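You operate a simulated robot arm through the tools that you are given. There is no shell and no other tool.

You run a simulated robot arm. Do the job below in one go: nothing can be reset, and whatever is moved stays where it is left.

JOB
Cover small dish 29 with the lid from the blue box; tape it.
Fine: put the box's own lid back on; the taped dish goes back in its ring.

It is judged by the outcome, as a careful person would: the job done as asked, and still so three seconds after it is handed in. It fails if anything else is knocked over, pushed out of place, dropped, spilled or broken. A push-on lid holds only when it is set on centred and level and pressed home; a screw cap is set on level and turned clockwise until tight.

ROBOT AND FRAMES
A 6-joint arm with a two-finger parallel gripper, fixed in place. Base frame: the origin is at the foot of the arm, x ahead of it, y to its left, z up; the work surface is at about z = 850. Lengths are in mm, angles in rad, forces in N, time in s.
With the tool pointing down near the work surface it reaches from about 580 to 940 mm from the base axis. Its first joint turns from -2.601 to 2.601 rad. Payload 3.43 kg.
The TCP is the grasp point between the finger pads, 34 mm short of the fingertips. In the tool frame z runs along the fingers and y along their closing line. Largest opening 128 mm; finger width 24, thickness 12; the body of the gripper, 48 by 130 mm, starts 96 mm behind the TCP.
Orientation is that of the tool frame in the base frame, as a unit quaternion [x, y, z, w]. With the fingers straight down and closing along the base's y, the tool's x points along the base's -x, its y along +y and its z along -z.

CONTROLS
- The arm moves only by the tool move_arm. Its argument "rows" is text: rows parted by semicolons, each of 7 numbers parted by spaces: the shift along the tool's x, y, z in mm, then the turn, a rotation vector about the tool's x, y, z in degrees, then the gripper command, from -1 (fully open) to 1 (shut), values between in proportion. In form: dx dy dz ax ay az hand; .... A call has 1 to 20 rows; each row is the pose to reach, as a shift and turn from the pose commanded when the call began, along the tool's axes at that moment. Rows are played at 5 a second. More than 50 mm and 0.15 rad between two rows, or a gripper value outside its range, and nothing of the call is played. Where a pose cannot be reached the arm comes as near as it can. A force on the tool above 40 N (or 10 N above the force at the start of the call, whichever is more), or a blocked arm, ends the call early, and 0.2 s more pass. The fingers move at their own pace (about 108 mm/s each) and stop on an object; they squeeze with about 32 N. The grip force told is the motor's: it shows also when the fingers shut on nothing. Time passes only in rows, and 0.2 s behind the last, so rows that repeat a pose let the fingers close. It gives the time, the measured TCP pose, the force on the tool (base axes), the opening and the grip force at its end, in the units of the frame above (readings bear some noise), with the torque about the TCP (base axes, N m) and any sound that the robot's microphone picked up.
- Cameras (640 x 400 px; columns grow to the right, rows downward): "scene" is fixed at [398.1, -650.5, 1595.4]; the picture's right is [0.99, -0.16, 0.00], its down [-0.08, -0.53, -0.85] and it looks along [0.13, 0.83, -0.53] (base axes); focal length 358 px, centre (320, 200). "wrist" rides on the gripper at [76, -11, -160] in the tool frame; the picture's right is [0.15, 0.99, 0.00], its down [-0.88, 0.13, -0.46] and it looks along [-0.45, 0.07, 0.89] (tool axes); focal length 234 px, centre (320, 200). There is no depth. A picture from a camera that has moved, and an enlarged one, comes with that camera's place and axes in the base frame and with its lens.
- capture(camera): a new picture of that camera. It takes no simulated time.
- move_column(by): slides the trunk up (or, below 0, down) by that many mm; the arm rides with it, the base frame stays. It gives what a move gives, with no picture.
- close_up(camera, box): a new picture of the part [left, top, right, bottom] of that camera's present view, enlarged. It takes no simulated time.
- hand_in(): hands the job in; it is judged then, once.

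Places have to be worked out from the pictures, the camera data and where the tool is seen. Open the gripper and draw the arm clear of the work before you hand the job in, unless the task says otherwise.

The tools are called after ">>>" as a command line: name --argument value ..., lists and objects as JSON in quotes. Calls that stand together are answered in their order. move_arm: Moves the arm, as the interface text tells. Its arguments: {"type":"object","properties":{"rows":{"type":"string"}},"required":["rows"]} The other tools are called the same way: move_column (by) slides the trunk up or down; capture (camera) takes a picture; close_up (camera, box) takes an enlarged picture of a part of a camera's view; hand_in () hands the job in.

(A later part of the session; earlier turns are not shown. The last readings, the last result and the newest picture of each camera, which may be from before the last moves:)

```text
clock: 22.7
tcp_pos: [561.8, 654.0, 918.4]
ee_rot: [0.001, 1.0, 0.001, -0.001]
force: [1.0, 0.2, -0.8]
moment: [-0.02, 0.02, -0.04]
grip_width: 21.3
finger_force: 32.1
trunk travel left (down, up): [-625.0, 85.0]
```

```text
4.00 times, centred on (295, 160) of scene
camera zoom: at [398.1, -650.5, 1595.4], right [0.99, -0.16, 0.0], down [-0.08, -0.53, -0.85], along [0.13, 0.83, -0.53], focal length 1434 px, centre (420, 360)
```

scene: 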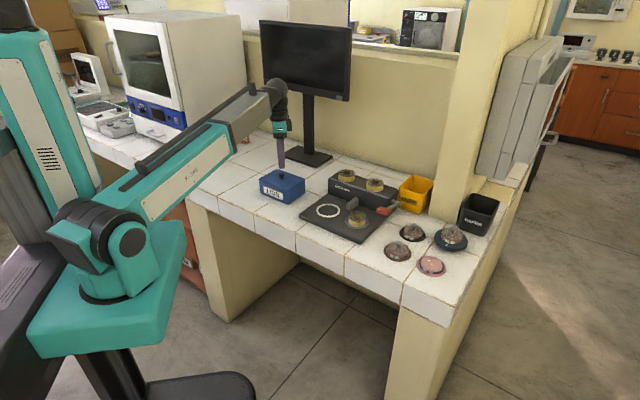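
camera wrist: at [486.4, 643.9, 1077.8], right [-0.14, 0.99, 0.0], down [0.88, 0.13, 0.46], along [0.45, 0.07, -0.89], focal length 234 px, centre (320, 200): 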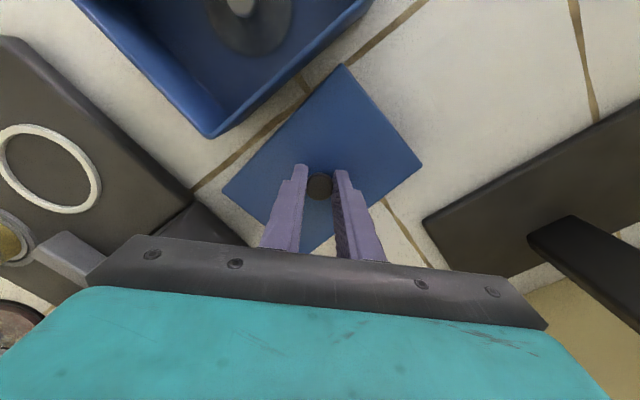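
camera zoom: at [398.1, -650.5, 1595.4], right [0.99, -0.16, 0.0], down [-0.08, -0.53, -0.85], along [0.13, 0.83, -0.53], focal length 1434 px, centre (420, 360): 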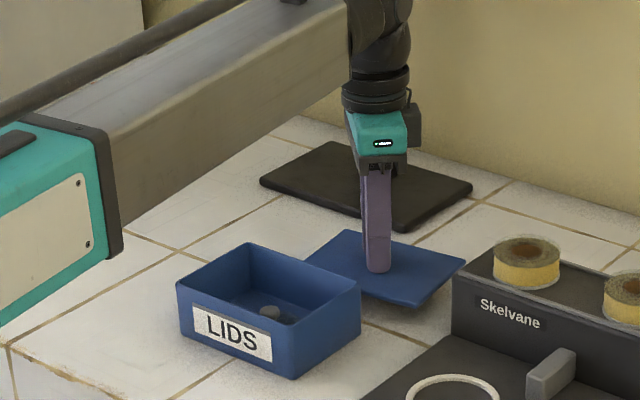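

The lid hangs clear of the box, machine and monitor foot. I lower it in small steps and watch for contact with the tiles.

>>> move_arm --rows "0 0 5 0 0 0 1; 0 0 10 0 0 0 1; 0 0 14 0 0 0 1; 0 0 17 0 0 0 1; 0 0 17 0 0 0 1"

>>> close_up --camera "scene" --box '[270, 140, 350, 200]'

```text
clock: 23.9
tcp_pos: [562.7, 655.4, 898.7]
ee_rot: [0.001, 1.0, 0.001, 0.001]
force: [-0.2, 0.0, -0.9]
moment: [-0.03, -0.02, 0.02]
grip_width: 21.6
finger_force: 32.1
trunk travel left (down, up): [-625.0, 85.0]
```

```text
6.67 times, centred on (310, 170) of scene
camera zoom: at [398.1, -650.5, 1595.4], right [0.99, -0.16, 0.0], down [-0.08, -0.53, -0.85], along [0.13, 0.83, -0.53], focal length 2390 px, centre (387, 400)
```

zoom: 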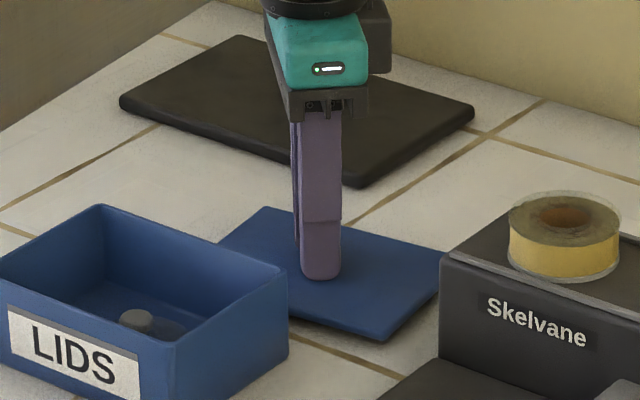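

No contact yet at TCP z 899; I continue in 1–2 mm steps.

>>> move_arm --rows "0 0 2 0 0 0 1; 0 0 4 0 0 0 1; 0 0 6 0 0 0 1; 0 0 6 0 0 0 1"

>>> close_up --camera "scene" --box '[270, 140, 350, 200]'

```text
clock: 24.9
tcp_pos: [561.9, 653.2, 893.0]
ee_rot: [0.0, 1.0, 0.0, 0.0]
force: [0.2, -0.4, 0.4]
moment: [-0.02, -0.01, -0.01]
grip_width: 21.3
finger_force: 31.3
trunk travel left (down, up): [-625.0, 85.0]
```

```text
6.67 times, centred on (310, 170) of scene
camera zoom: at [398.1, -650.5, 1595.4], right [0.99, -0.16, 0.0], down [-0.08, -0.53, -0.85], along [0.13, 0.83, -0.53], focal length 2390 px, centre (387, 400)
```

zoom: 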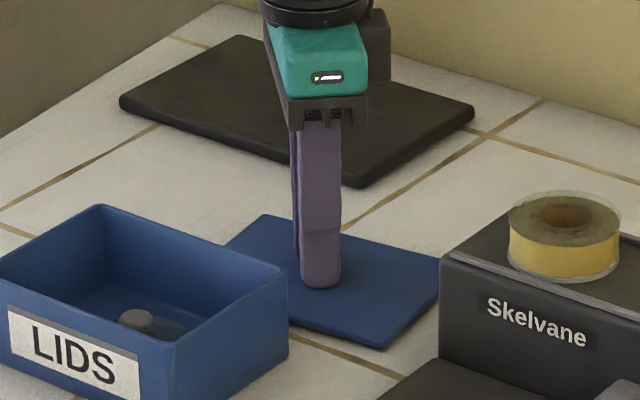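

Still free at z 893; I continue down gently.

>>> move_arm --rows "0 0 1.5 0 0 0 1; 0 0 3 0 0 0 1; 0 0 3 0 0 0 1"

>>> close_up --camera "scene" --box '[290, 155, 330, 190]'

```text
clock: 25.7
tcp_pos: [562.0, 653.2, 892.4]
ee_rot: [0.001, 1.0, 0.001, 0.001]
force: [0.6, 1.1, 8.6]
moment: [0.0, 0.04, -0.08]
grip_width: 21.7
finger_force: 31.9
trunk travel left (down, up): [-625.0, 85.0]
```

```text
11.43 times, centred on (310, 172) of scene
camera zoom: at [398.1, -650.5, 1595.4], right [0.99, -0.16, 0.0], down [-0.08, -0.53, -0.85], along [0.13, 0.83, -0.53], focal length 4097 px, centre (434, 514)
```

zoom: 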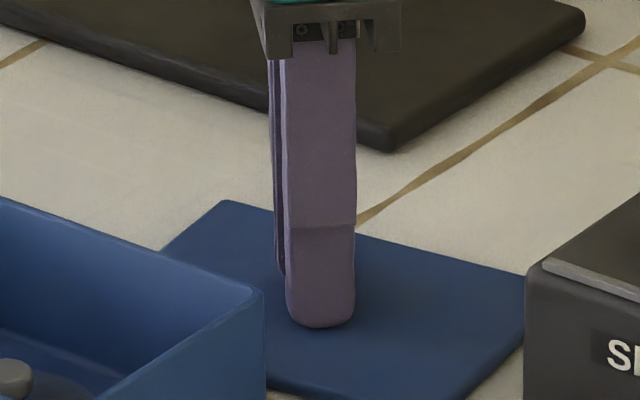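

Contact with 8.6 N: the lid rests on the tiles (TCP z ≈ 892 with the knob held). I release it and rise straight up.

>>> move_arm --rows "0 0 -1 0 0 0 0.8; 0 0 -1 0 0 0 0.5; 0 0 -1 0 0 0 0.2; 0 0 -1 0 0 0 0.2; 0 0 -15 0 0 0 0.2; 0 0 -40 0 0 0 0.2; 0 0 -80 0 0 0 0.2; 0 0 -120 0 0 0 0.2; 0 0 -120 0 0 0 0.2"

>>> capture --camera "wrist"

>>> close_up --camera "scene" --box '[255, 130, 345, 210]'

```text
clock: 27.7
tcp_pos: [563.4, 653.2, 1010.9]
ee_rot: [0.0, 1.0, 0.001, -0.001]
force: [-0.1, 0.2, 0.4]
moment: [0.01, 0.01, -0.01]
grip_width: 51.0
finger_force: 0.1
trunk travel left (down, up): [-625.0, 85.0]
```

```text
taken
camera wrist: at [488.0, 642.7, 1171.7], right [-0.14, 0.99, 0.0], down [0.88, 0.13, 0.46], along [0.45, 0.07, -0.89], focal length 234 px, centre (320, 200)
```

wrist: 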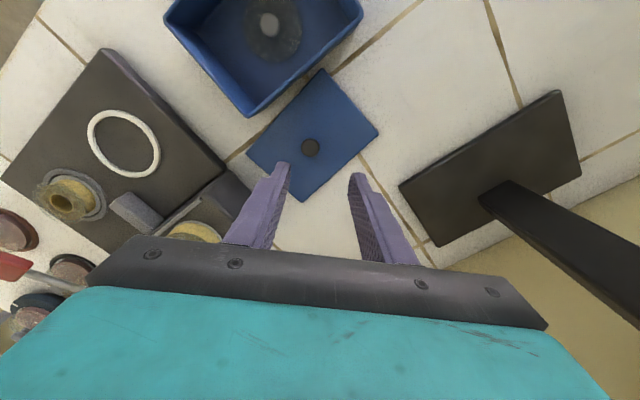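

```text
5.00 times, centred on (300, 170) of scene
camera zoom: at [398.1, -650.5, 1595.4], right [0.99, -0.16, 0.0], down [-0.08, -0.53, -0.85], along [0.13, 0.83, -0.53], focal length 1792 px, centre (420, 350)
```

zoom: 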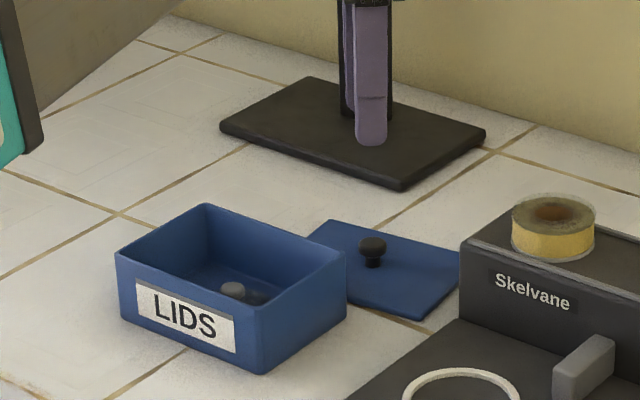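

The box lid stands on the tiles. One clear lid with a grey knob lies in the box; I move above the box to measure it.

>>> move_arm --rows "30 -17 0 0 0 0 0.2; 60 -34 0 0 0 0 0.2; 90 -51 0 0 0 0 0.2; 117 -67 0 0 0 0 0.2; 117 -67 0 0 0 0 0.2"

>>> capture --camera "wrist"

>>> close_up --camera "wrist" --box '[230, 50, 430, 230]'

```text
clock: 28.9
tcp_pos: [445.7, 586.2, 1009.5]
ee_rot: [0.002, 1.0, 0.001, 0.0]
force: [-0.1, -0.1, -0.5]
moment: [-0.01, 0.01, -0.03]
grip_width: 51.2
finger_force: 0.1
trunk travel left (down, up): [-625.0, 85.0]
```

```text
taken
camera wrist: at [371.3, 575.3, 1170.1], right [-0.14, 0.99, 0.0], down [0.88, 0.13, 0.46], along [0.45, 0.07, -0.89], focal length 234 px, centre (320, 200)
```

wrist: 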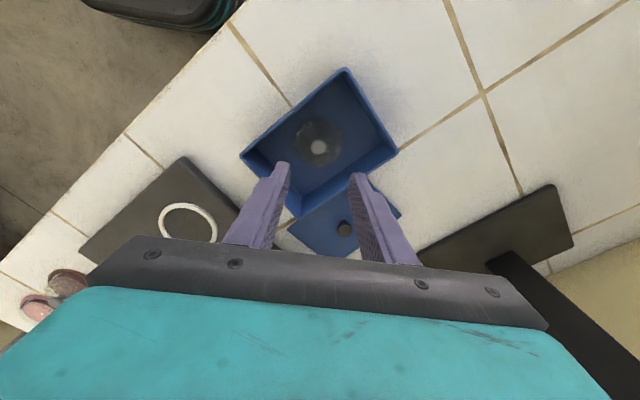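

```text
2.22 times, centred on (330, 140) of wrist
camera zoom: at [371.3, 575.3, 1170.1], right [-0.14, 0.99, 0.0], down [0.88, 0.13, 0.46], along [0.45, 0.07, -0.89], focal length 520 px, centre (298, 333)
```

zoom: 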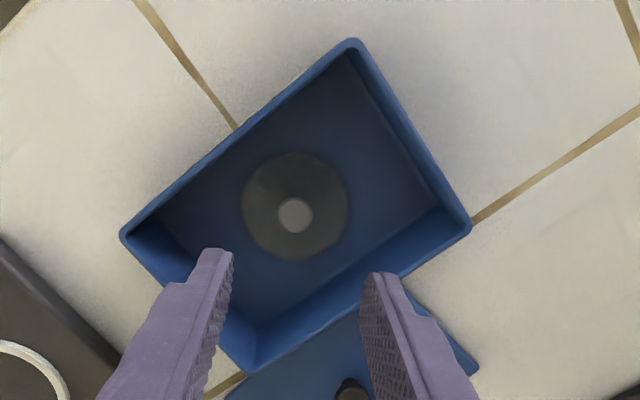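

The lid lies centred in the box near (445, 585), knob top about z 878. I descend to about z 945 with the fingers open 51 mm and check alignment again.

>>> move_arm --rows "0 -0.8 20 0 0 0 0.2; 0 -0.8 40 0 0 0 0.2; 0 -0.8 60 0 0 0 0.2; 0 -0.8 65 0 0 0 0.2; 0 -0.8 65 0 0 0 0.2"

>>> close_up --camera "wrist" --box '[230, 50, 430, 230]'

>>> close_up --camera "scene" --box '[255, 140, 325, 210]'

```text
clock: 30.1
tcp_pos: [444.3, 586.0, 946.3]
ee_rot: [0.001, 1.0, 0.001, 0.0]
force: [0.2, -0.2, 0.9]
moment: [-0.01, 0.01, 0.0]
grip_width: 51.1
finger_force: 0.0
trunk travel left (down, up): [-625.0, 85.0]
```

```text
2.22 times, centred on (330, 140) of wrist
camera zoom: at [369.6, 574.7, 1106.5], right [-0.14, 0.99, 0.0], down [0.88, 0.13, 0.46], along [0.45, 0.07, -0.89], focal length 520 px, centre (298, 333)
```

zoom: 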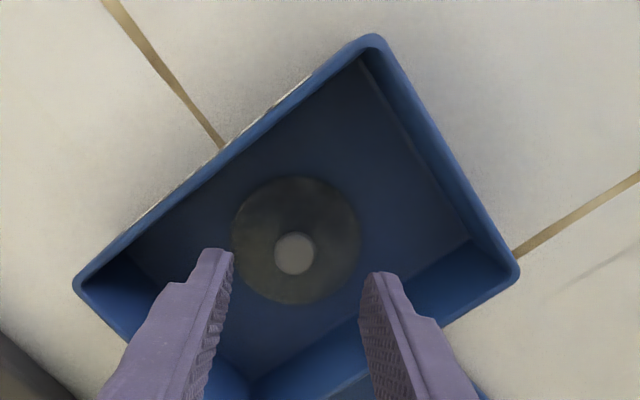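

```text
5.71 times, centred on (290, 175) of scene
camera zoom: at [398.1, -650.5, 1595.4], right [0.99, -0.16, 0.0], down [-0.08, -0.53, -0.85], along [0.13, 0.83, -0.53], focal length 2048 px, centre (491, 343)
```

zoom: 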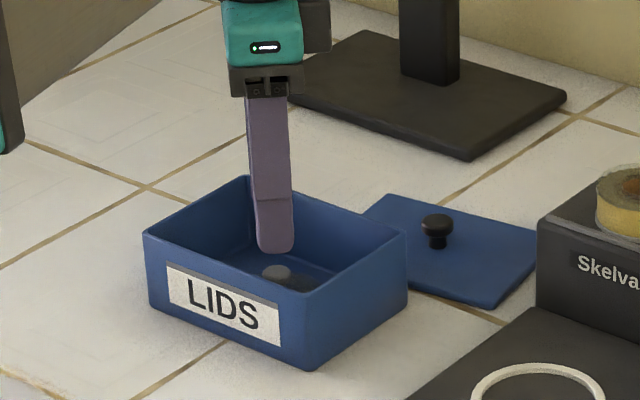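

Offset is about −1.4 mm in y; knob triangulates to (444.7, 584, 880). I correct and descend slowly so the fingertips stay just above the lid's plate.

>>> move_arm --rows "0 -1.4 15 0 0 0 0.2; 0 -1.4 30 0 0 0 0.2; 0 -1.4 40 0 0 0 0.2; 0 -1.4 45 0 0 0 0.2; 0 -1.4 47 0 0 0 0.2; 0 -1.4 47 0 0 0 0.2"

>>> close_up --camera "wrist" --box '[230, 80, 430, 260]'

>>> close_up --camera "scene" --box '[260, 150, 310, 205]'

```text
clock: 31.5
tcp_pos: [444.9, 583.8, 897.1]
ee_rot: [0.001, 1.0, 0.001, -0.001]
force: [-0.5, 0.4, -0.3]
moment: [-0.01, 0.0, 0.02]
grip_width: 51.2
finger_force: 0.1
trunk travel left (down, up): [-625.0, 85.0]
```

```text
2.22 times, centred on (330, 170) of wrist
camera zoom: at [370.2, 574.4, 1058.3], right [-0.14, 0.99, 0.0], down [0.88, 0.13, 0.46], along [0.45, 0.07, -0.89], focal length 520 px, centre (298, 267)
```

zoom: 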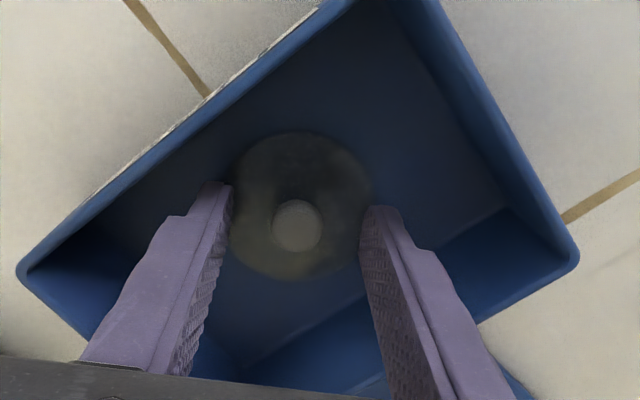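

```text
7.27 times, centred on (285, 178) of scene
camera zoom: at [398.1, -650.5, 1595.4], right [0.99, -0.16, 0.0], down [-0.08, -0.53, -0.85], along [0.13, 0.83, -0.53], focal length 2607 px, centre (574, 364)
```

zoom: 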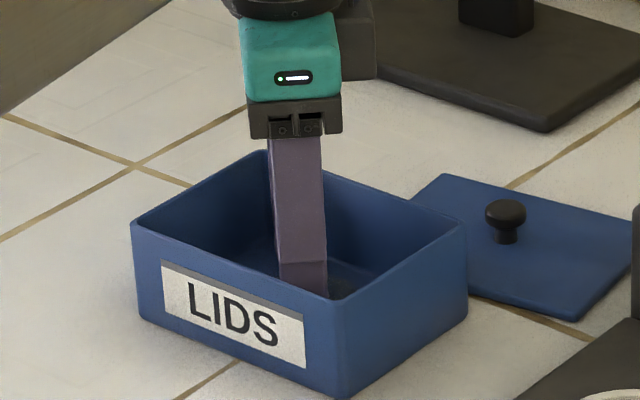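

Knob sits centred between the fingers with no contact yet. I go 1.5 mm deeper and close on it.

>>> move_arm --rows "0 0 1.5 0 0 0 0.2; 0 0 1.5 0 0 0 0.4; 0 0 1.5 0 0 0 0.6; 0 0 1.5 0 0 0 0.8; 0 0 1.5 0 0 0 1; 0 0 1.5 0 0 0 1; 0 0 1.5 0 0 0 1"

>>> close_up --camera "wrist" --box '[230, 80, 430, 260]'

```text
clock: 33.1
tcp_pos: [446.4, 586.4, 897.5]
ee_rot: [0.001, 1.0, 0.001, 0.0]
force: [-0.8, 0.3, 0.0]
moment: [-0.01, -0.02, -0.01]
grip_width: 13.1
finger_force: 32.1
trunk travel left (down, up): [-625.0, 85.0]
```

```text
2.22 times, centred on (330, 170) of wrist
camera zoom: at [370.9, 574.3, 1057.4], right [-0.14, 0.99, 0.0], down [0.88, 0.13, 0.46], along [0.45, 0.07, -0.89], focal length 520 px, centre (298, 267)
```

zoom: 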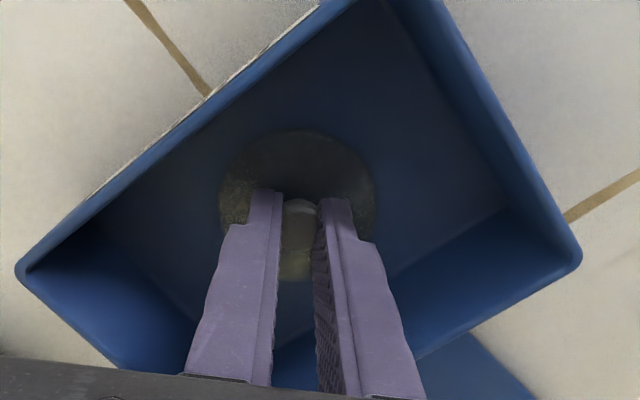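

The opening is 13.1 mm, smaller than the ~20 mm cap, so I zoom in to see what exactly is held before lifting.

>>> close_up --camera "wrist" --box '[290, 130, 360, 220]'

>>> close_up --camera "scene" --box '[268, 160, 303, 195]'

>>> close_up --camera "scene" --box '[400, 220, 430, 250]'

```text
4.44 times, centred on (325, 175) of wrist
camera zoom: at [370.9, 574.3, 1057.4], right [-0.14, 0.99, 0.0], down [0.88, 0.13, 0.46], along [0.45, 0.07, -0.89], focal length 1041 px, centre (298, 311)
```

zoom: 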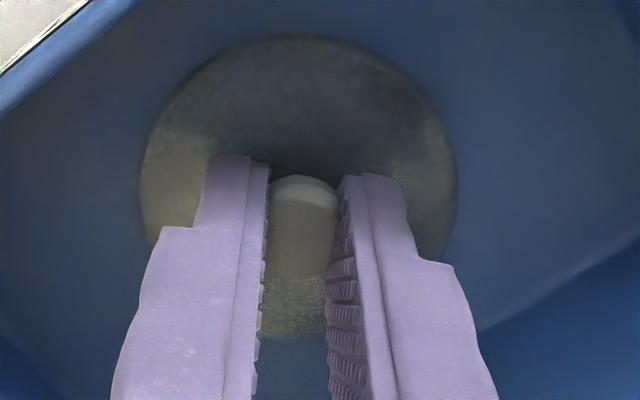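

```text
11.43 times, centred on (286, 178) of scene
camera zoom: at [398.1, -650.5, 1595.4], right [0.99, -0.16, 0.0], down [-0.08, -0.53, -0.85], along [0.13, 0.83, -0.53], focal length 4097 px, centre (714, 457)
```

zoom: 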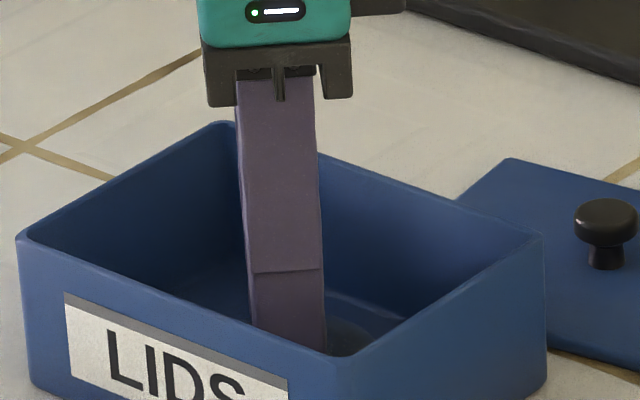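

```text
13.33 times, centred on (415, 235) of scene
camera zoom: at [398.1, -650.5, 1595.4], right [0.99, -0.16, 0.0], down [-0.08, -0.53, -0.85], along [0.13, 0.83, -0.53], focal length 4780 px, centre (-947, -267)
```

zoom: 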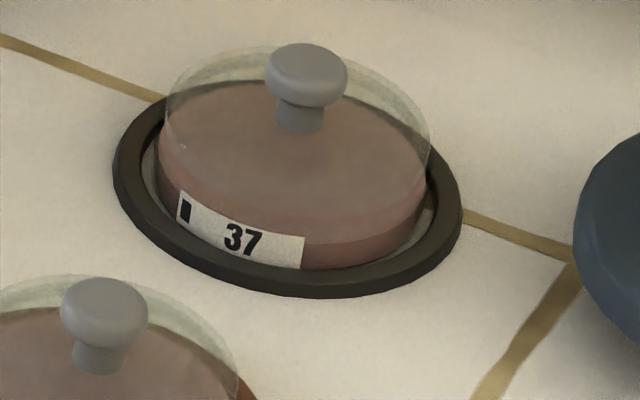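

It is unclear whether the tips hold only the rounded top of the cap. I open, feel my way a few mm lower, and close again for a deeper grip.

>>> move_arm --rows "0 0 0 0 0 0 0.5; 0 0 0 0 0 0 0.4; 0 0 0 0 0 0 0.4; 0 0 1 0 0 0 0.4; 0 0 2 0 0 0 0.4; 0 0 3 0 0 0 0.4; 0 0 3 0 0 0 0.4"

>>> close_up --camera "wrist" --box '[290, 130, 360, 220]'

```text
clock: 34.7
tcp_pos: [444.4, 584.5, 894.3]
ee_rot: [0.001, 1.0, 0.002, 0.0]
force: [0.9, 1.4, 8.1]
moment: [0.05, 0.02, 0.03]
grip_width: 38.5
finger_force: 0.1
trunk travel left (down, up): [-625.0, 85.0]
```

```text
4.44 times, centred on (325, 175) of wrist
camera zoom: at [370.0, 573.5, 1055.0], right [-0.14, 0.99, 0.0], down [0.88, 0.13, 0.46], along [0.45, 0.07, -0.89], focal length 1041 px, centre (298, 311)
```

zoom: 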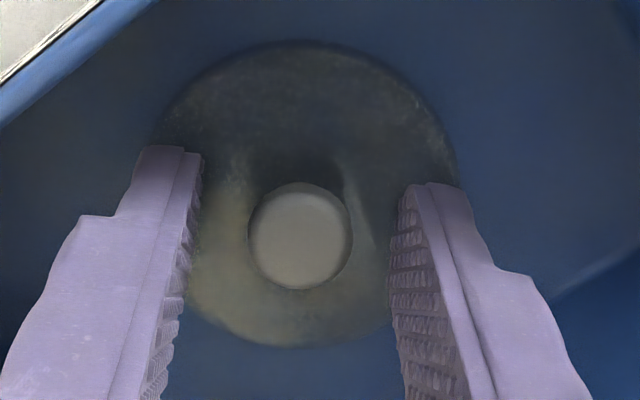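

The tips touch the lid's plate (8 N) at TCP z ≈ 894, so the plate top is at about 860. I back off 1 mm and close here for the deepest grip.

>>> move_arm --rows "0 0 -1.2 0 0 0 0.4; 0 0 -1.2 0 0 0 0.6; 0 0 -1.2 0 0 0 0.8; 0 0 -1.2 0 0 0 1; 0 0 -1.2 0 0 0 1; 0 0 -1.2 0 0 0 1"

>>> close_up --camera "wrist" --box '[290, 130, 360, 220]'

```text
clock: 36.1
tcp_pos: [444.4, 584.7, 893.9]
ee_rot: [0.002, 1.0, 0.001, 0.0]
force: [0.5, 0.2, 0.6]
moment: [-0.02, 0.04, 0.0]
grip_width: 15.5
finger_force: 31.6
trunk travel left (down, up): [-625.0, 85.0]
```

```text
4.44 times, centred on (325, 175) of wrist
camera zoom: at [370.0, 573.7, 1055.6], right [-0.14, 0.99, 0.0], down [0.88, 0.13, 0.46], along [0.45, 0.07, -0.89], focal length 1041 px, centre (298, 311)
```

zoom: 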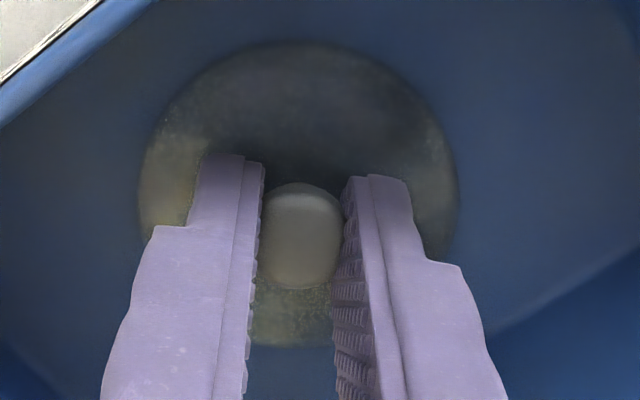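

Deeper gives 15.5 mm on the cap — it seems a somewhat yielding grip on the knob. I lift very slowly by 6 mm and check whether the lid follows level.

>>> move_arm --rows "0 0 -1 0 0 0 1; 0 0 -2 0 0 0 1; 0 0 -3 0 0 0 1; 0 0 -4 0 0 0 1; 0 0 -5 0 0 0 1; 0 0 -6 0 0 0 1; 0 0 -6 0 0 0 1"

>>> close_up --camera "wrist" --box '[290, 130, 360, 220]'

```text
clock: 37.7
tcp_pos: [445.1, 585.0, 900.8]
ee_rot: [0.001, 1.0, 0.0, 0.0]
force: [0.0, 0.7, 0.2]
moment: [0.0, -0.04, -0.02]
grip_width: 15.4
finger_force: 31.8
trunk travel left (down, up): [-625.0, 85.0]
```

```text
4.44 times, centred on (325, 175) of wrist
camera zoom: at [370.4, 573.8, 1061.5], right [-0.14, 0.99, 0.0], down [0.88, 0.13, 0.46], along [0.45, 0.07, -0.89], focal length 1041 px, centre (298, 311)
```

zoom: 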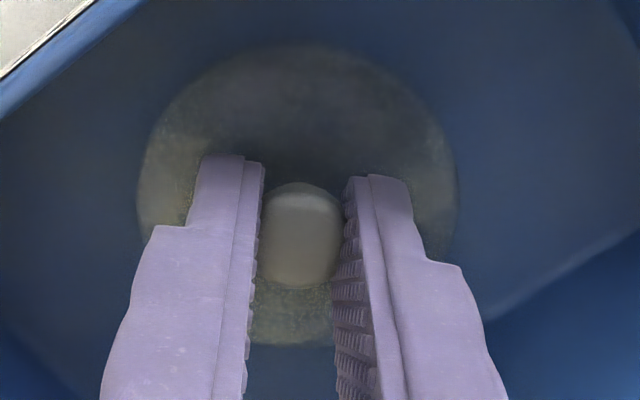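

The knob and lid stay fixed relative to the fingers, so the lid is held. I lift it straight out of the box.

>>> move_arm --rows "0 0 -8 0 0 0 1; 0 0 -18 0 0 0 1; 0 0 -30 0 0 0 1; 0 0 -45 0 0 0 1; 0 0 -60 0 0 0 1; 0 0 -75 0 0 0 1; 0 0 -90 0 0 0 1; 0 0 -100 0 0 0 1; 0 0 -100 0 0 0 1"

>>> close_up --camera "scene" --box '[255, 120, 325, 190]'

>>> close_up --camera "wrist" --box '[260, 110, 380, 230]'

```text
clock: 39.7
tcp_pos: [445.1, 585.0, 1001.0]
ee_rot: [0.001, 1.0, 0.001, 0.0]
force: [0.2, -0.3, -1.0]
moment: [0.04, 0.0, 0.0]
grip_width: 15.6
finger_force: 31.9
trunk travel left (down, up): [-625.0, 85.0]
```

```text
5.71 times, centred on (290, 155) of scene
camera zoom: at [398.1, -650.5, 1595.4], right [0.99, -0.16, 0.0], down [-0.08, -0.53, -0.85], along [0.13, 0.83, -0.53], focal length 2048 px, centre (491, 457)
```

zoom: 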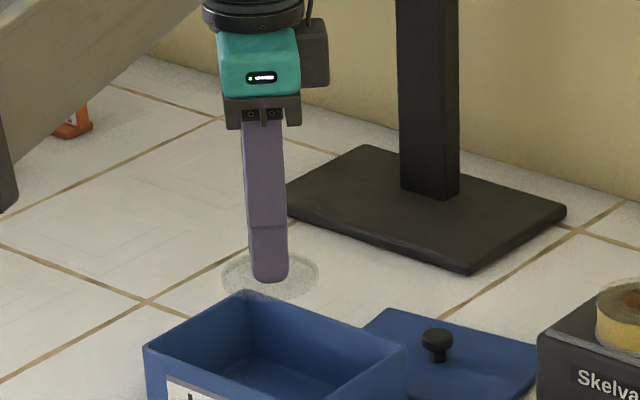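

```text
3.33 times, centred on (320, 170) of wrist
camera zoom: at [370.5, 573.5, 1161.7], right [-0.14, 0.99, 0.0], down [0.88, 0.13, 0.46], along [0.45, 0.07, -0.89], focal length 781 px, centre (320, 300)
```

zoom: 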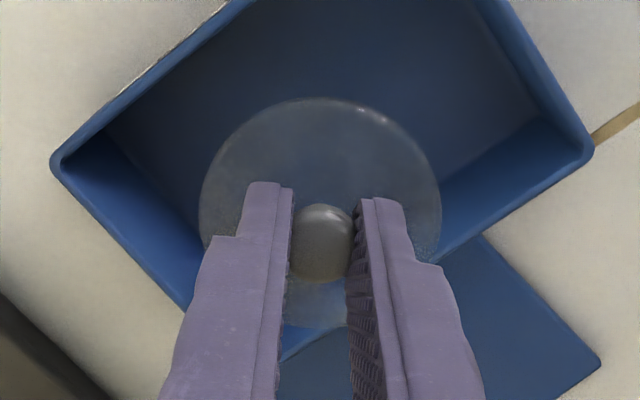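

The lid is out of the box and held. I zoom in on it to see its shape and whether it hangs level.

>>> close_up --camera "scene" --box '[277, 155, 299, 177]'

>>> close_up --camera "wrist" --box '[285, 130, 355, 210]'

```text
16.00 times, centred on (288, 166) of scene
camera zoom: at [398.1, -650.5, 1595.4], right [0.99, -0.16, 0.0], down [-0.08, -0.53, -0.85], along [0.13, 0.83, -0.53], focal length 5736 px, centre (832, 744)
```

zoom: 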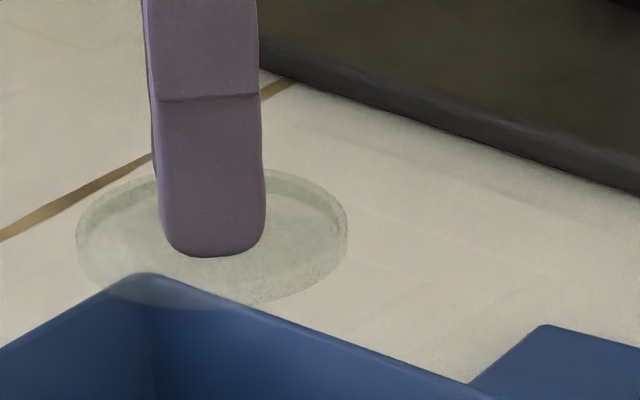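

```text
5.00 times, centred on (320, 170) of wrist
camera zoom: at [370.5, 573.5, 1161.7], right [-0.14, 0.99, 0.0], down [0.88, 0.13, 0.46], along [0.45, 0.07, -0.89], focal length 1171 px, centre (320, 350)
```

zoom: 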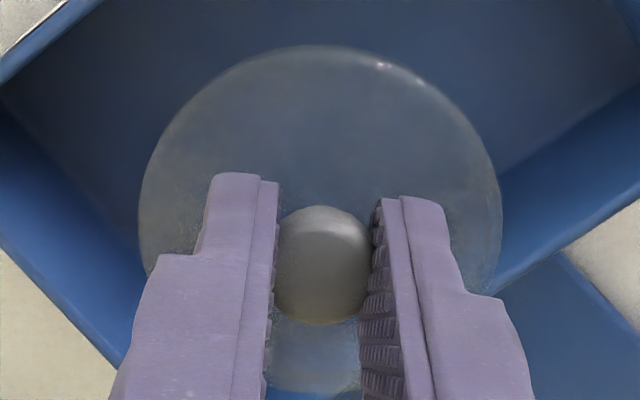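

The lid hangs level with its centre within about 1 mm of the TCP axis. I carry it slowly, high over the machine, to a point beside dish 29 where I can see the dish past the fingers.

>>> move_arm --rows "-8 -8 -8 0 0 0 1; -25 -24 -18 0 0 0 1; -44 -42 -28 0 0 0 1; -63 -60 -38 0 0 0 1; -82 -78 -46 0 0 0 1; -101 -96 -49 0 0 0 1; -120 -114 -49 0 0 0 1; -139 -132 -49 0 0 0 1; -158 -150 -49 0 0 0 1; -177 -168 -49 0 0 0 1; -195 -187 -49 0 0 0 1; -210 -208 -49 0 0 0 1; -225 -230 -49 0 0 0 1; -240 -253 -49 0 0 0 1; -255 -276 -49 0 0 0 1; -270 -299 -49 0 0 0 1; -285 -322 -49 0 0 0 1; -300 -345 -49 0 0 0 1; -312 -365 -49 0 0 0 1; -315 -375 -49 0 0 0 1"

>>> capture --camera "wrist"

>>> capture --camera "scene"

```text
clock: 43.9
tcp_pos: [758.5, 208.8, 1048.9]
ee_rot: [0.001, 1.0, 0.001, 0.0]
force: [-1.0, 0.4, -1.0]
moment: [-0.03, 0.02, 0.04]
grip_width: 15.4
finger_force: 32.2
trunk travel left (down, up): [-625.0, 85.0]
```

```text
taken
camera wrist: at [684.2, 197.4, 1209.7], right [-0.14, 0.99, 0.0], down [0.88, 0.13, 0.46], along [0.45, 0.07, -0.89], focal length 234 px, centre (320, 200)
```

wrist: 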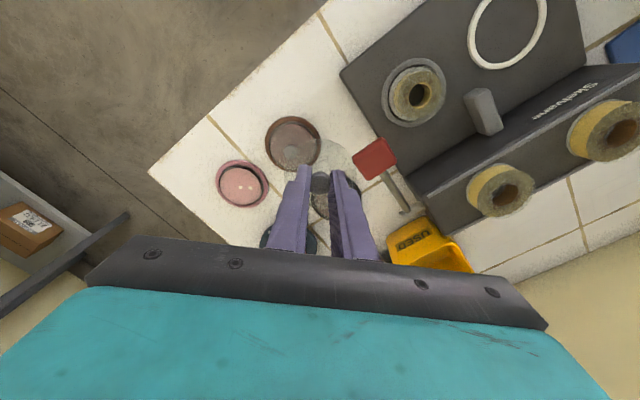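

```text
taken
```

scene: 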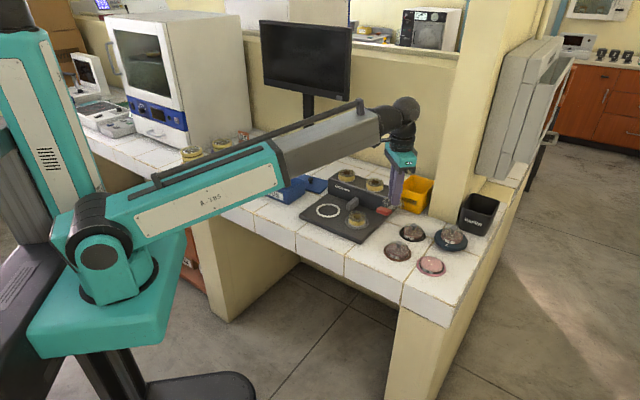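

I zoom on dish 29 from this side view to fix its exact centre.

>>> close_up --camera "wrist" --box '[205, 145, 285, 220]'

>>> close_up --camera "scene" --box '[180, 120, 260, 165]'

```text
5.33 times, centred on (245, 182) of wrist
camera zoom: at [684.2, 197.4, 1209.7], right [-0.14, 0.99, 0.0], down [0.88, 0.13, 0.46], along [0.45, 0.07, -0.89], focal length 1249 px, centre (720, 293)
```

zoom: 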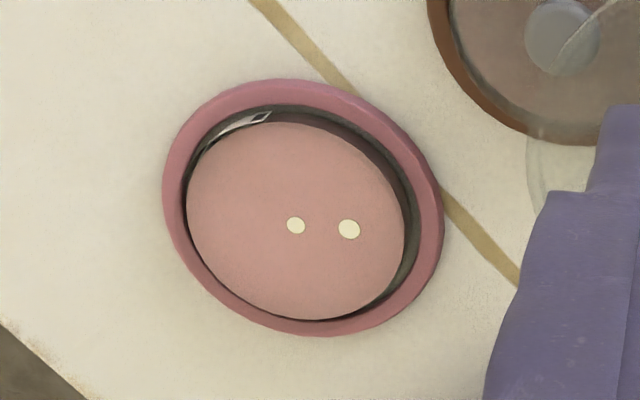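

```text
8.00 times, centred on (220, 142) of scene
camera zoom: at [398.1, -650.5, 1595.4], right [0.99, -0.16, 0.0], down [-0.08, -0.53, -0.85], along [0.13, 0.83, -0.53], focal length 2868 px, centre (1120, 660)
```

zoom: 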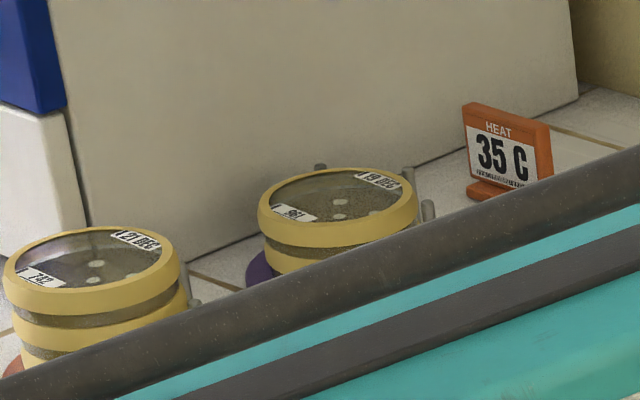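

Dish 29 again measures (853.4, 92.7), consistent with the earlier view. I move the lid over it and lower to about z 960 (lid bottom ≈ 920), clear of all neighbours.

>>> move_arm --rows "-8 -10 0 0 0 0 1; -22 -27 0 0 0 0 1; -38 -46 0 0 0 0 1; -54 -66 0 0 0 0 1; -70 -86 0 0 0 0 1; -85 -104 0 0 0 0 1; -94.9 -116.1 0 0 0 0 1; -94.9 -116.1 15 0 0 0 1; -94.9 -116.1 35 0 0 0 1; -94.9 -116.1 55 0 0 0 1; -94.9 -116.1 75 0 0 0 1; -94.9 -116.1 89 0 0 0 1; -94.9 -116.1 89 0 0 0 1"

>>> capture --camera "wrist"

>>> close_up --camera "wrist" --box '[260, 90, 380, 230]'

>>> close_up --camera "scene" --box '[395, 215, 465, 285]'

```text
clock: 46.7
tcp_pos: [855.1, 93.5, 960.3]
ee_rot: [0.0, 1.0, 0.002, 0.0]
force: [-0.1, 0.4, -0.2]
moment: [0.0, 0.0, 0.01]
grip_width: 15.5
finger_force: 31.8
trunk travel left (down, up): [-625.0, 85.0]
```

```text
taken
camera wrist: at [779.5, 82.9, 1120.2], right [-0.14, 0.99, 0.0], down [0.88, 0.13, 0.46], along [0.45, 0.07, -0.89], focal length 234 px, centre (320, 200)
```

wrist: 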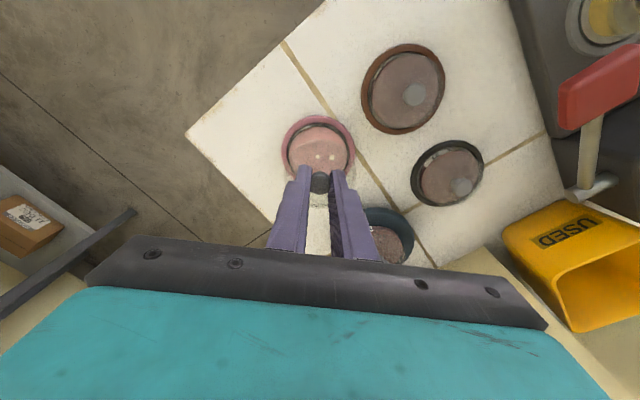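

```text
2.86 times, centred on (320, 160) of wrist
camera zoom: at [779.5, 82.9, 1120.2], right [-0.14, 0.99, 0.0], down [0.88, 0.13, 0.46], along [0.45, 0.07, -0.89], focal length 669 px, centre (320, 314)
```

zoom: 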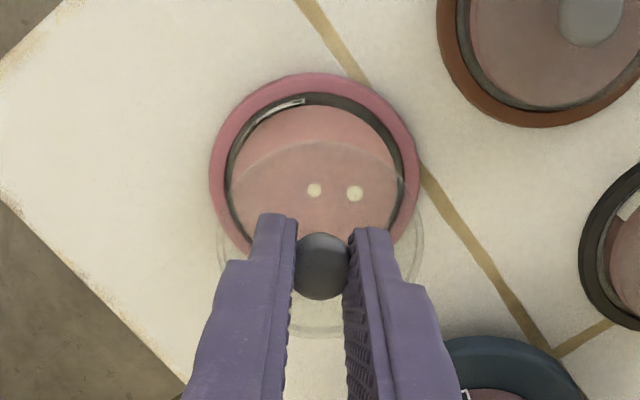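

```text
5.71 times, centred on (430, 250) of scene
camera zoom: at [398.1, -650.5, 1595.4], right [0.99, -0.16, 0.0], down [-0.08, -0.53, -0.85], along [0.13, 0.83, -0.53], focal length 2048 px, centre (-309, -86)
```

zoom: 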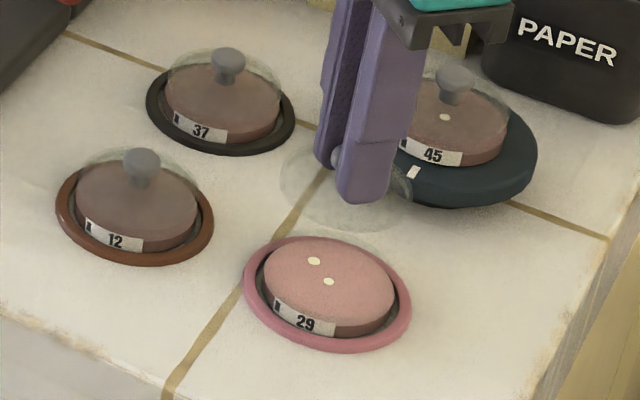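

Measured in the picture, the lid centre sits at tool (+0.5, +0.8) and the dish at tool (+1.3, −1.65). I shift the lid by that difference and descend to leave about 15 mm gap, then recheck.

>>> move_arm --rows "0.8 -2.4 0 0 0 0 1; 0.8 -2.4 10 0 0 0 1; 0.8 -2.4 20 0 0 0 1; 0.8 -2.4 30 0 0 0 1; 0.8 -2.4 30 0 0 0 1"

>>> close_up --camera "wrist" --box '[270, 110, 370, 230]'

>>> close_up --camera "scene" --box '[405, 230, 455, 285]'

```text
clock: 47.9
tcp_pos: [854.8, 92.0, 929.4]
ee_rot: [0.001, 1.0, 0.0, 0.001]
force: [-0.3, 0.1, -0.3]
moment: [0.01, 0.03, 0.02]
grip_width: 15.7
finger_force: 31.7
trunk travel left (down, up): [-625.0, 85.0]
```

```text
3.33 times, centred on (320, 170) of wrist
camera zoom: at [778.9, 80.6, 1090.0], right [-0.14, 0.99, 0.0], down [0.88, 0.13, 0.46], along [0.45, 0.07, -0.89], focal length 781 px, centre (320, 300)
```

zoom: 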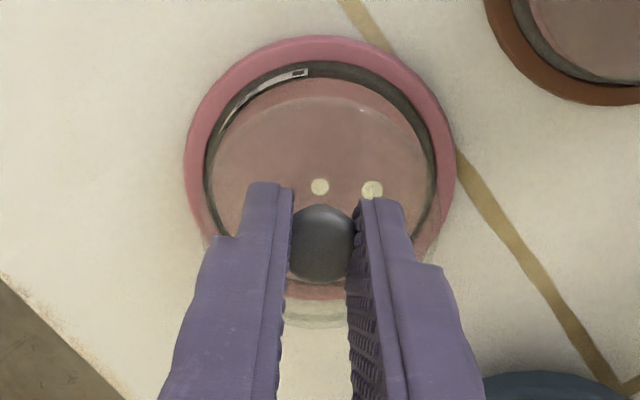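

```text
7.27 times, centred on (430, 258) of scene
camera zoom: at [398.1, -650.5, 1595.4], right [0.99, -0.16, 0.0], down [-0.08, -0.53, -0.85], along [0.13, 0.83, -0.53], focal length 2607 px, centre (-480, -218)
```

zoom: 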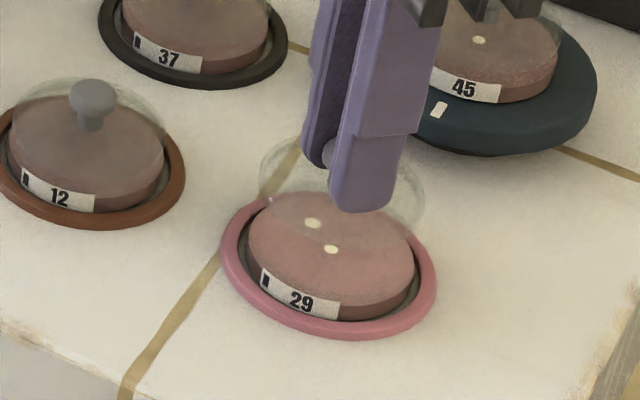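

Dish at tool (+0.5, +0.7), lid at (+0.5, +0.8): concentric within about half a millimetre. I lower in small steps until first contact.

>>> move_arm --rows "0 0 4 0 0 0 1; 0 0 8 0 0 0 1; 0 0 11 0 0 0 1; 0 0 13 0 0 0 1; 0 0 13 0 0 0 1"

>>> close_up --camera "wrist" --box '[270, 110, 370, 230]'

>>> close_up --camera "scene" --box '[410, 235, 450, 280]'

```text
clock: 49.1
tcp_pos: [853.1, 90.3, 916.4]
ee_rot: [0.001, 1.0, 0.001, 0.0]
force: [-0.1, 0.6, -1.1]
moment: [0.0, -0.03, 0.01]
grip_width: 15.5
finger_force: 31.2
trunk travel left (down, up): [-625.0, 85.0]
```

```text
3.33 times, centred on (320, 170) of wrist
camera zoom: at [778.5, 79.7, 1077.6], right [-0.14, 0.99, 0.0], down [0.88, 0.13, 0.46], along [0.45, 0.07, -0.89], focal length 781 px, centre (320, 300)
```

zoom: 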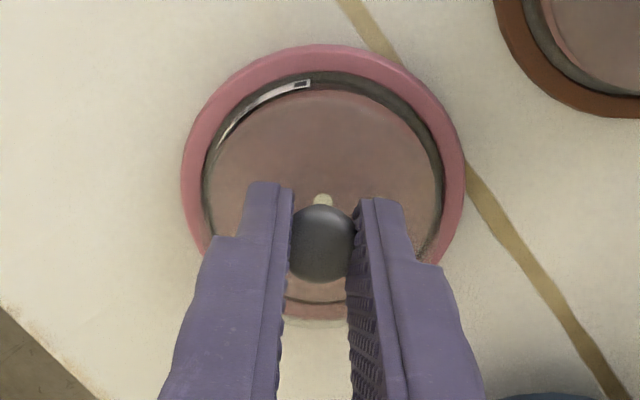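

```text
8.89 times, centred on (430, 258) of scene
camera zoom: at [398.1, -650.5, 1595.4], right [0.99, -0.16, 0.0], down [-0.08, -0.53, -0.85], along [0.13, 0.83, -0.53], focal length 3186 px, centre (-658, -311)
```

zoom: 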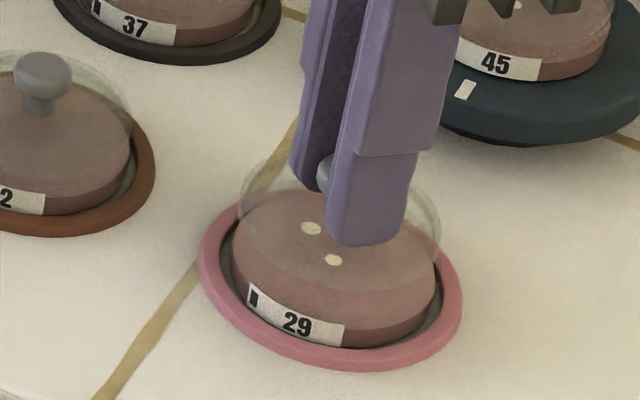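

The arm settled about 1 mm toward −y. I take a sharper zoom to measure the remaining offset before contact.

>>> close_up --camera "wrist" --box '[272, 115, 322, 200]'

>>> close_up --camera "wrist" --box '[318, 115, 368, 200]'

```text
4.71 times, centred on (297, 158) of wrist
camera zoom: at [778.5, 79.7, 1077.6], right [-0.14, 0.99, 0.0], down [0.88, 0.13, 0.46], along [0.45, 0.07, -0.89], focal length 1102 px, centre (428, 400)
```

zoom: 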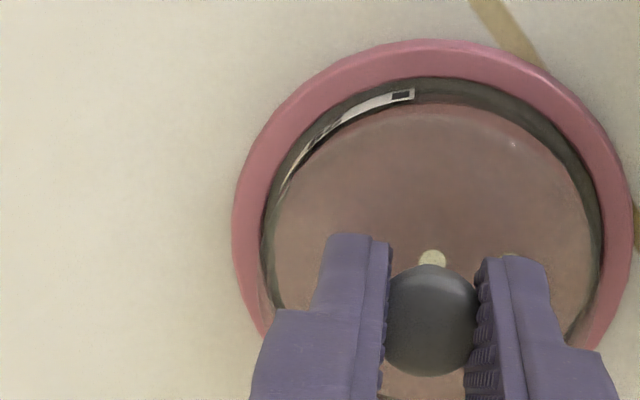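

```text
4.71 times, centred on (343, 158) of wrist
camera zoom: at [778.5, 79.7, 1077.6], right [-0.14, 0.99, 0.0], down [0.88, 0.13, 0.46], along [0.45, 0.07, -0.89], focal length 1102 px, centre (212, 400)
```

zoom: 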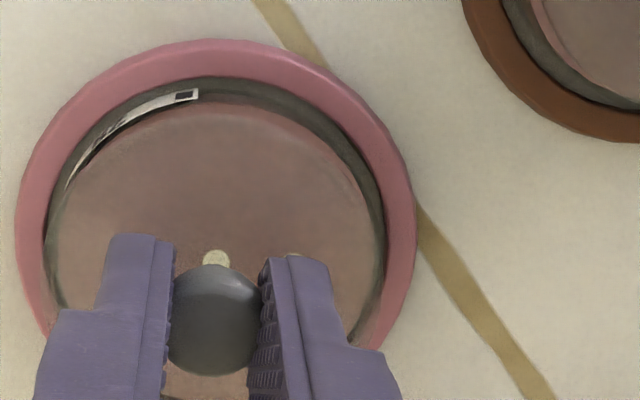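

The dish sits about 0.7 mm toward +y of the lid. I correct that and continue down in 1 mm steps to feel for contact.

>>> move_arm --rows "0 0.7 0 0 0 0 1; 0 0.7 1 0 0 0 1; 0 0.7 2 0 0 0 1; 0 0.7 3 0 0 0 1; 0 0.7 3 0 0 0 1"

>>> close_up --camera "wrist" --box '[272, 115, 368, 200]'

>>> close_up --camera "scene" --box '[410, 240, 450, 280]'

```text
clock: 50.3
tcp_pos: [853.5, 91.4, 915.1]
ee_rot: [0.001, 1.0, 0.001, 0.001]
force: [-0.4, 0.0, 0.8]
moment: [-0.02, -0.03, 0.0]
grip_width: 15.3
finger_force: 31.4
trunk travel left (down, up): [-625.0, 85.0]
```

```text
4.71 times, centred on (320, 158) of wrist
camera zoom: at [778.6, 81.0, 1074.4], right [-0.14, 0.99, 0.0], down [0.88, 0.13, 0.46], along [0.45, 0.07, -0.89], focal length 1102 px, centre (320, 400)
```

zoom: 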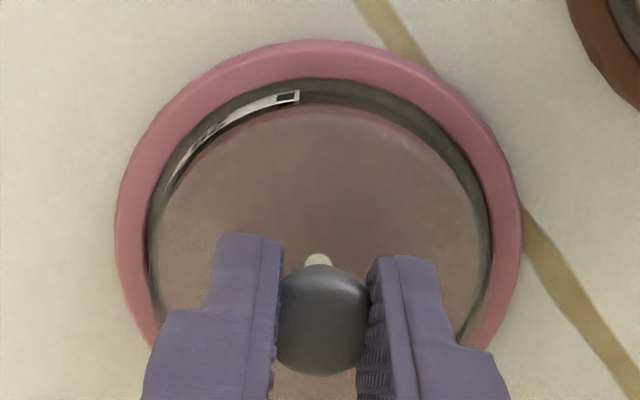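

```text
10.00 times, centred on (430, 260) of scene
camera zoom: at [398.1, -650.5, 1595.4], right [0.99, -0.16, 0.0], down [-0.08, -0.53, -0.85], along [0.13, 0.83, -0.53], focal length 3585 px, centre (-780, -400)
```

zoom: 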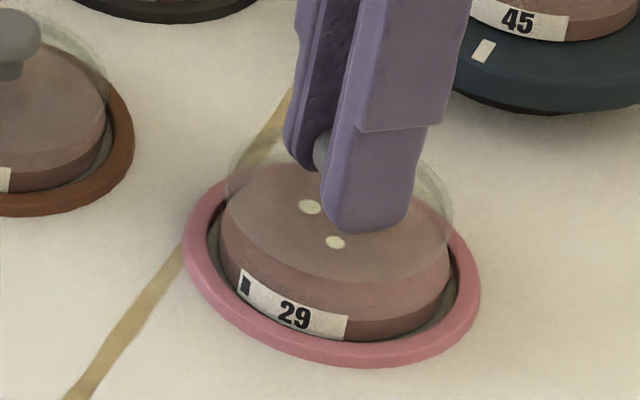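

Alignment now within about 0.3 mm both ways. I keep lowering, 1 mm per step, watching the force.

>>> move_arm --rows "0 -0.2 1 0 0 0 1; 0 -0.2 2 0 0 0 1; 0 -0.2 3 0 0 0 1; 0 -0.2 3 0 0 0 1"

```text
clock: 51.3
tcp_pos: [853.7, 91.2, 910.7]
ee_rot: [0.001, 1.0, 0.002, 0.0]
force: [1.2, -1.0, -0.2]
moment: [-0.01, 0.03, -0.02]
grip_width: 15.6
finger_force: 31.4
trunk travel left (down, up): [-625.0, 85.0]
```

No contact yet at z 911; I look and go on in 1 mm steps.

>>> move_arm --rows "0 0 1 0 0 0 1; 0 0 2 0 0 0 1; 0 0 2 0 0 0 1"

>>> close_up --camera "wrist" --box '[272, 115, 368, 200]'

>>> close_up --camera "scene" --box '[410, 240, 450, 280]'

```text
clock: 52.1
tcp_pos: [854.4, 92.7, 908.0]
ee_rot: [0.001, 1.0, 0.001, 0.0]
force: [0.9, -0.1, -0.2]
moment: [-0.02, 0.01, -0.03]
grip_width: 15.4
finger_force: 31.9
trunk travel left (down, up): [-625.0, 85.0]
```

```text
4.71 times, centred on (320, 158) of wrist
camera zoom: at [778.1, 81.1, 1068.8], right [-0.14, 0.99, 0.0], down [0.88, 0.13, 0.46], along [0.45, 0.07, -0.89], focal length 1102 px, centre (320, 400)
```

zoom: 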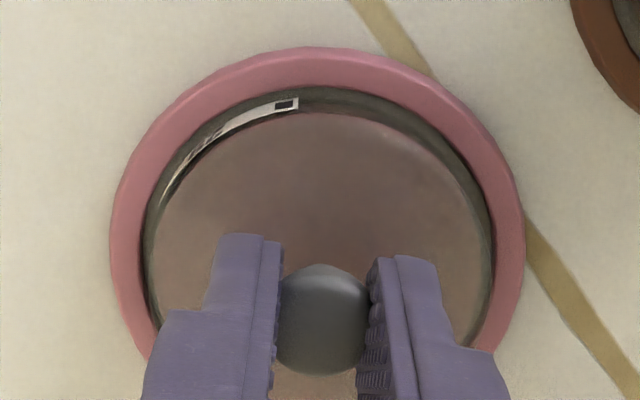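

```text
10.00 times, centred on (430, 260) of scene
camera zoom: at [398.1, -650.5, 1595.4], right [0.99, -0.16, 0.0], down [-0.08, -0.53, -0.85], along [0.13, 0.83, -0.53], focal length 3585 px, centre (-780, -400)
```

zoom: 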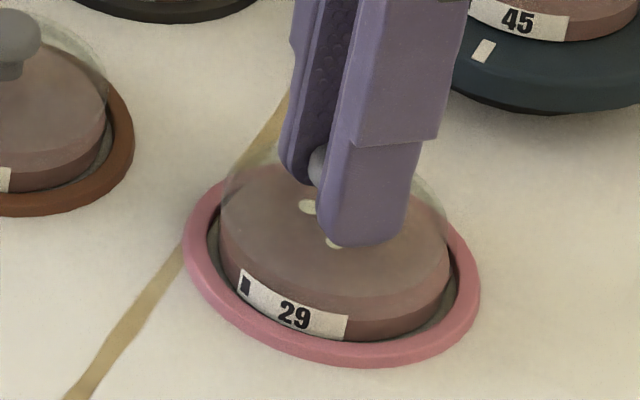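

Still free at z 908, and the skirt looks level around the dish rim. I trim y by −0.4 mm and continue down.

>>> move_arm --rows "0 -0.4 0 0 0 0 1; 0 -0.4 1 0 0 0 1; 0 -0.4 2 0 0 0 1; 0 -0.4 2 0 0 0 1"

```text
clock: 53.1
tcp_pos: [852.9, 90.9, 906.6]
ee_rot: [0.001, 1.0, 0.0, 0.0]
force: [-1.2, -0.4, -0.7]
moment: [-0.03, -0.03, 0.02]
grip_width: 15.1
finger_force: 31.8
trunk travel left (down, up): [-625.0, 85.0]
```

>>> move_arm --rows "0 0 1 0 0 0 1; 0 0 2 0 0 0 1; 0 0 2 0 0 0 1"

>>> close_up --camera "scene" --box '[410, 240, 450, 280]'

```text
clock: 53.9
tcp_pos: [854.0, 91.6, 905.4]
ee_rot: [0.002, 1.0, 0.0, 0.0]
force: [1.1, 0.2, 7.2]
moment: [0.01, -0.01, 0.0]
grip_width: 15.4
finger_force: 31.9
trunk travel left (down, up): [-625.0, 85.0]
```

```text
10.00 times, centred on (430, 260) of scene
camera zoom: at [398.1, -650.5, 1595.4], right [0.99, -0.16, 0.0], down [-0.08, -0.53, -0.85], along [0.13, 0.83, -0.53], focal length 3585 px, centre (-780, -400)
```

zoom: 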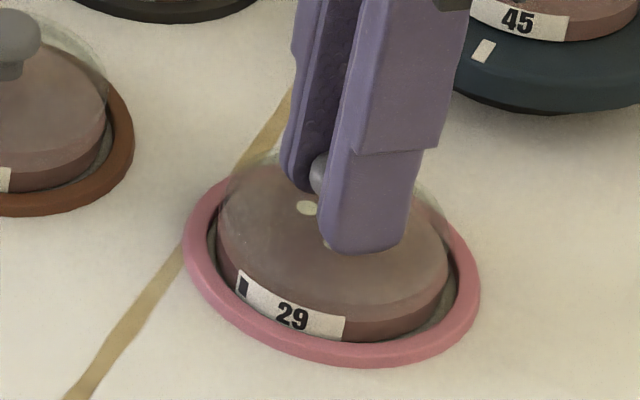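

Contact: 7 N, with almost no moment, so the lid is landing level. I press on in small steps, listening for a click.

>>> move_arm --rows "0 0 1 0 0 0 1; 0 0 2 0 0 0 1; 0 0 3 0 0 0 1; 0 0 3 0 0 0 1"

>>> close_up --camera "wrist" --box '[272, 115, 368, 200]'

```text
clock: 54.9
tcp_pos: [853.0, 92.0, 904.9]
ee_rot: [0.001, 1.0, 0.001, 0.003]
force: [6.8, 1.5, 32.0]
moment: [0.01, -0.09, 0.0]
grip_width: 15.0
finger_force: 32.1
trunk travel left (down, up): [-625.0, 85.0]
```

```text
4.71 times, centred on (320, 158) of wrist
camera zoom: at [776.5, 79.9, 1065.2], right [-0.14, 0.99, 0.0], down [0.88, 0.13, 0.46], along [0.46, 0.07, -0.89], focal length 1102 px, centre (320, 400)
```

zoom: 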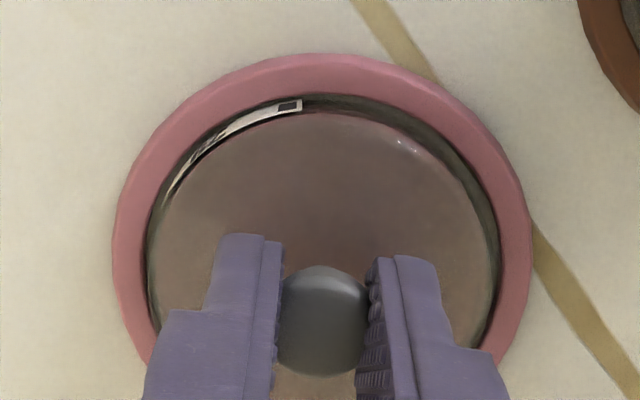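

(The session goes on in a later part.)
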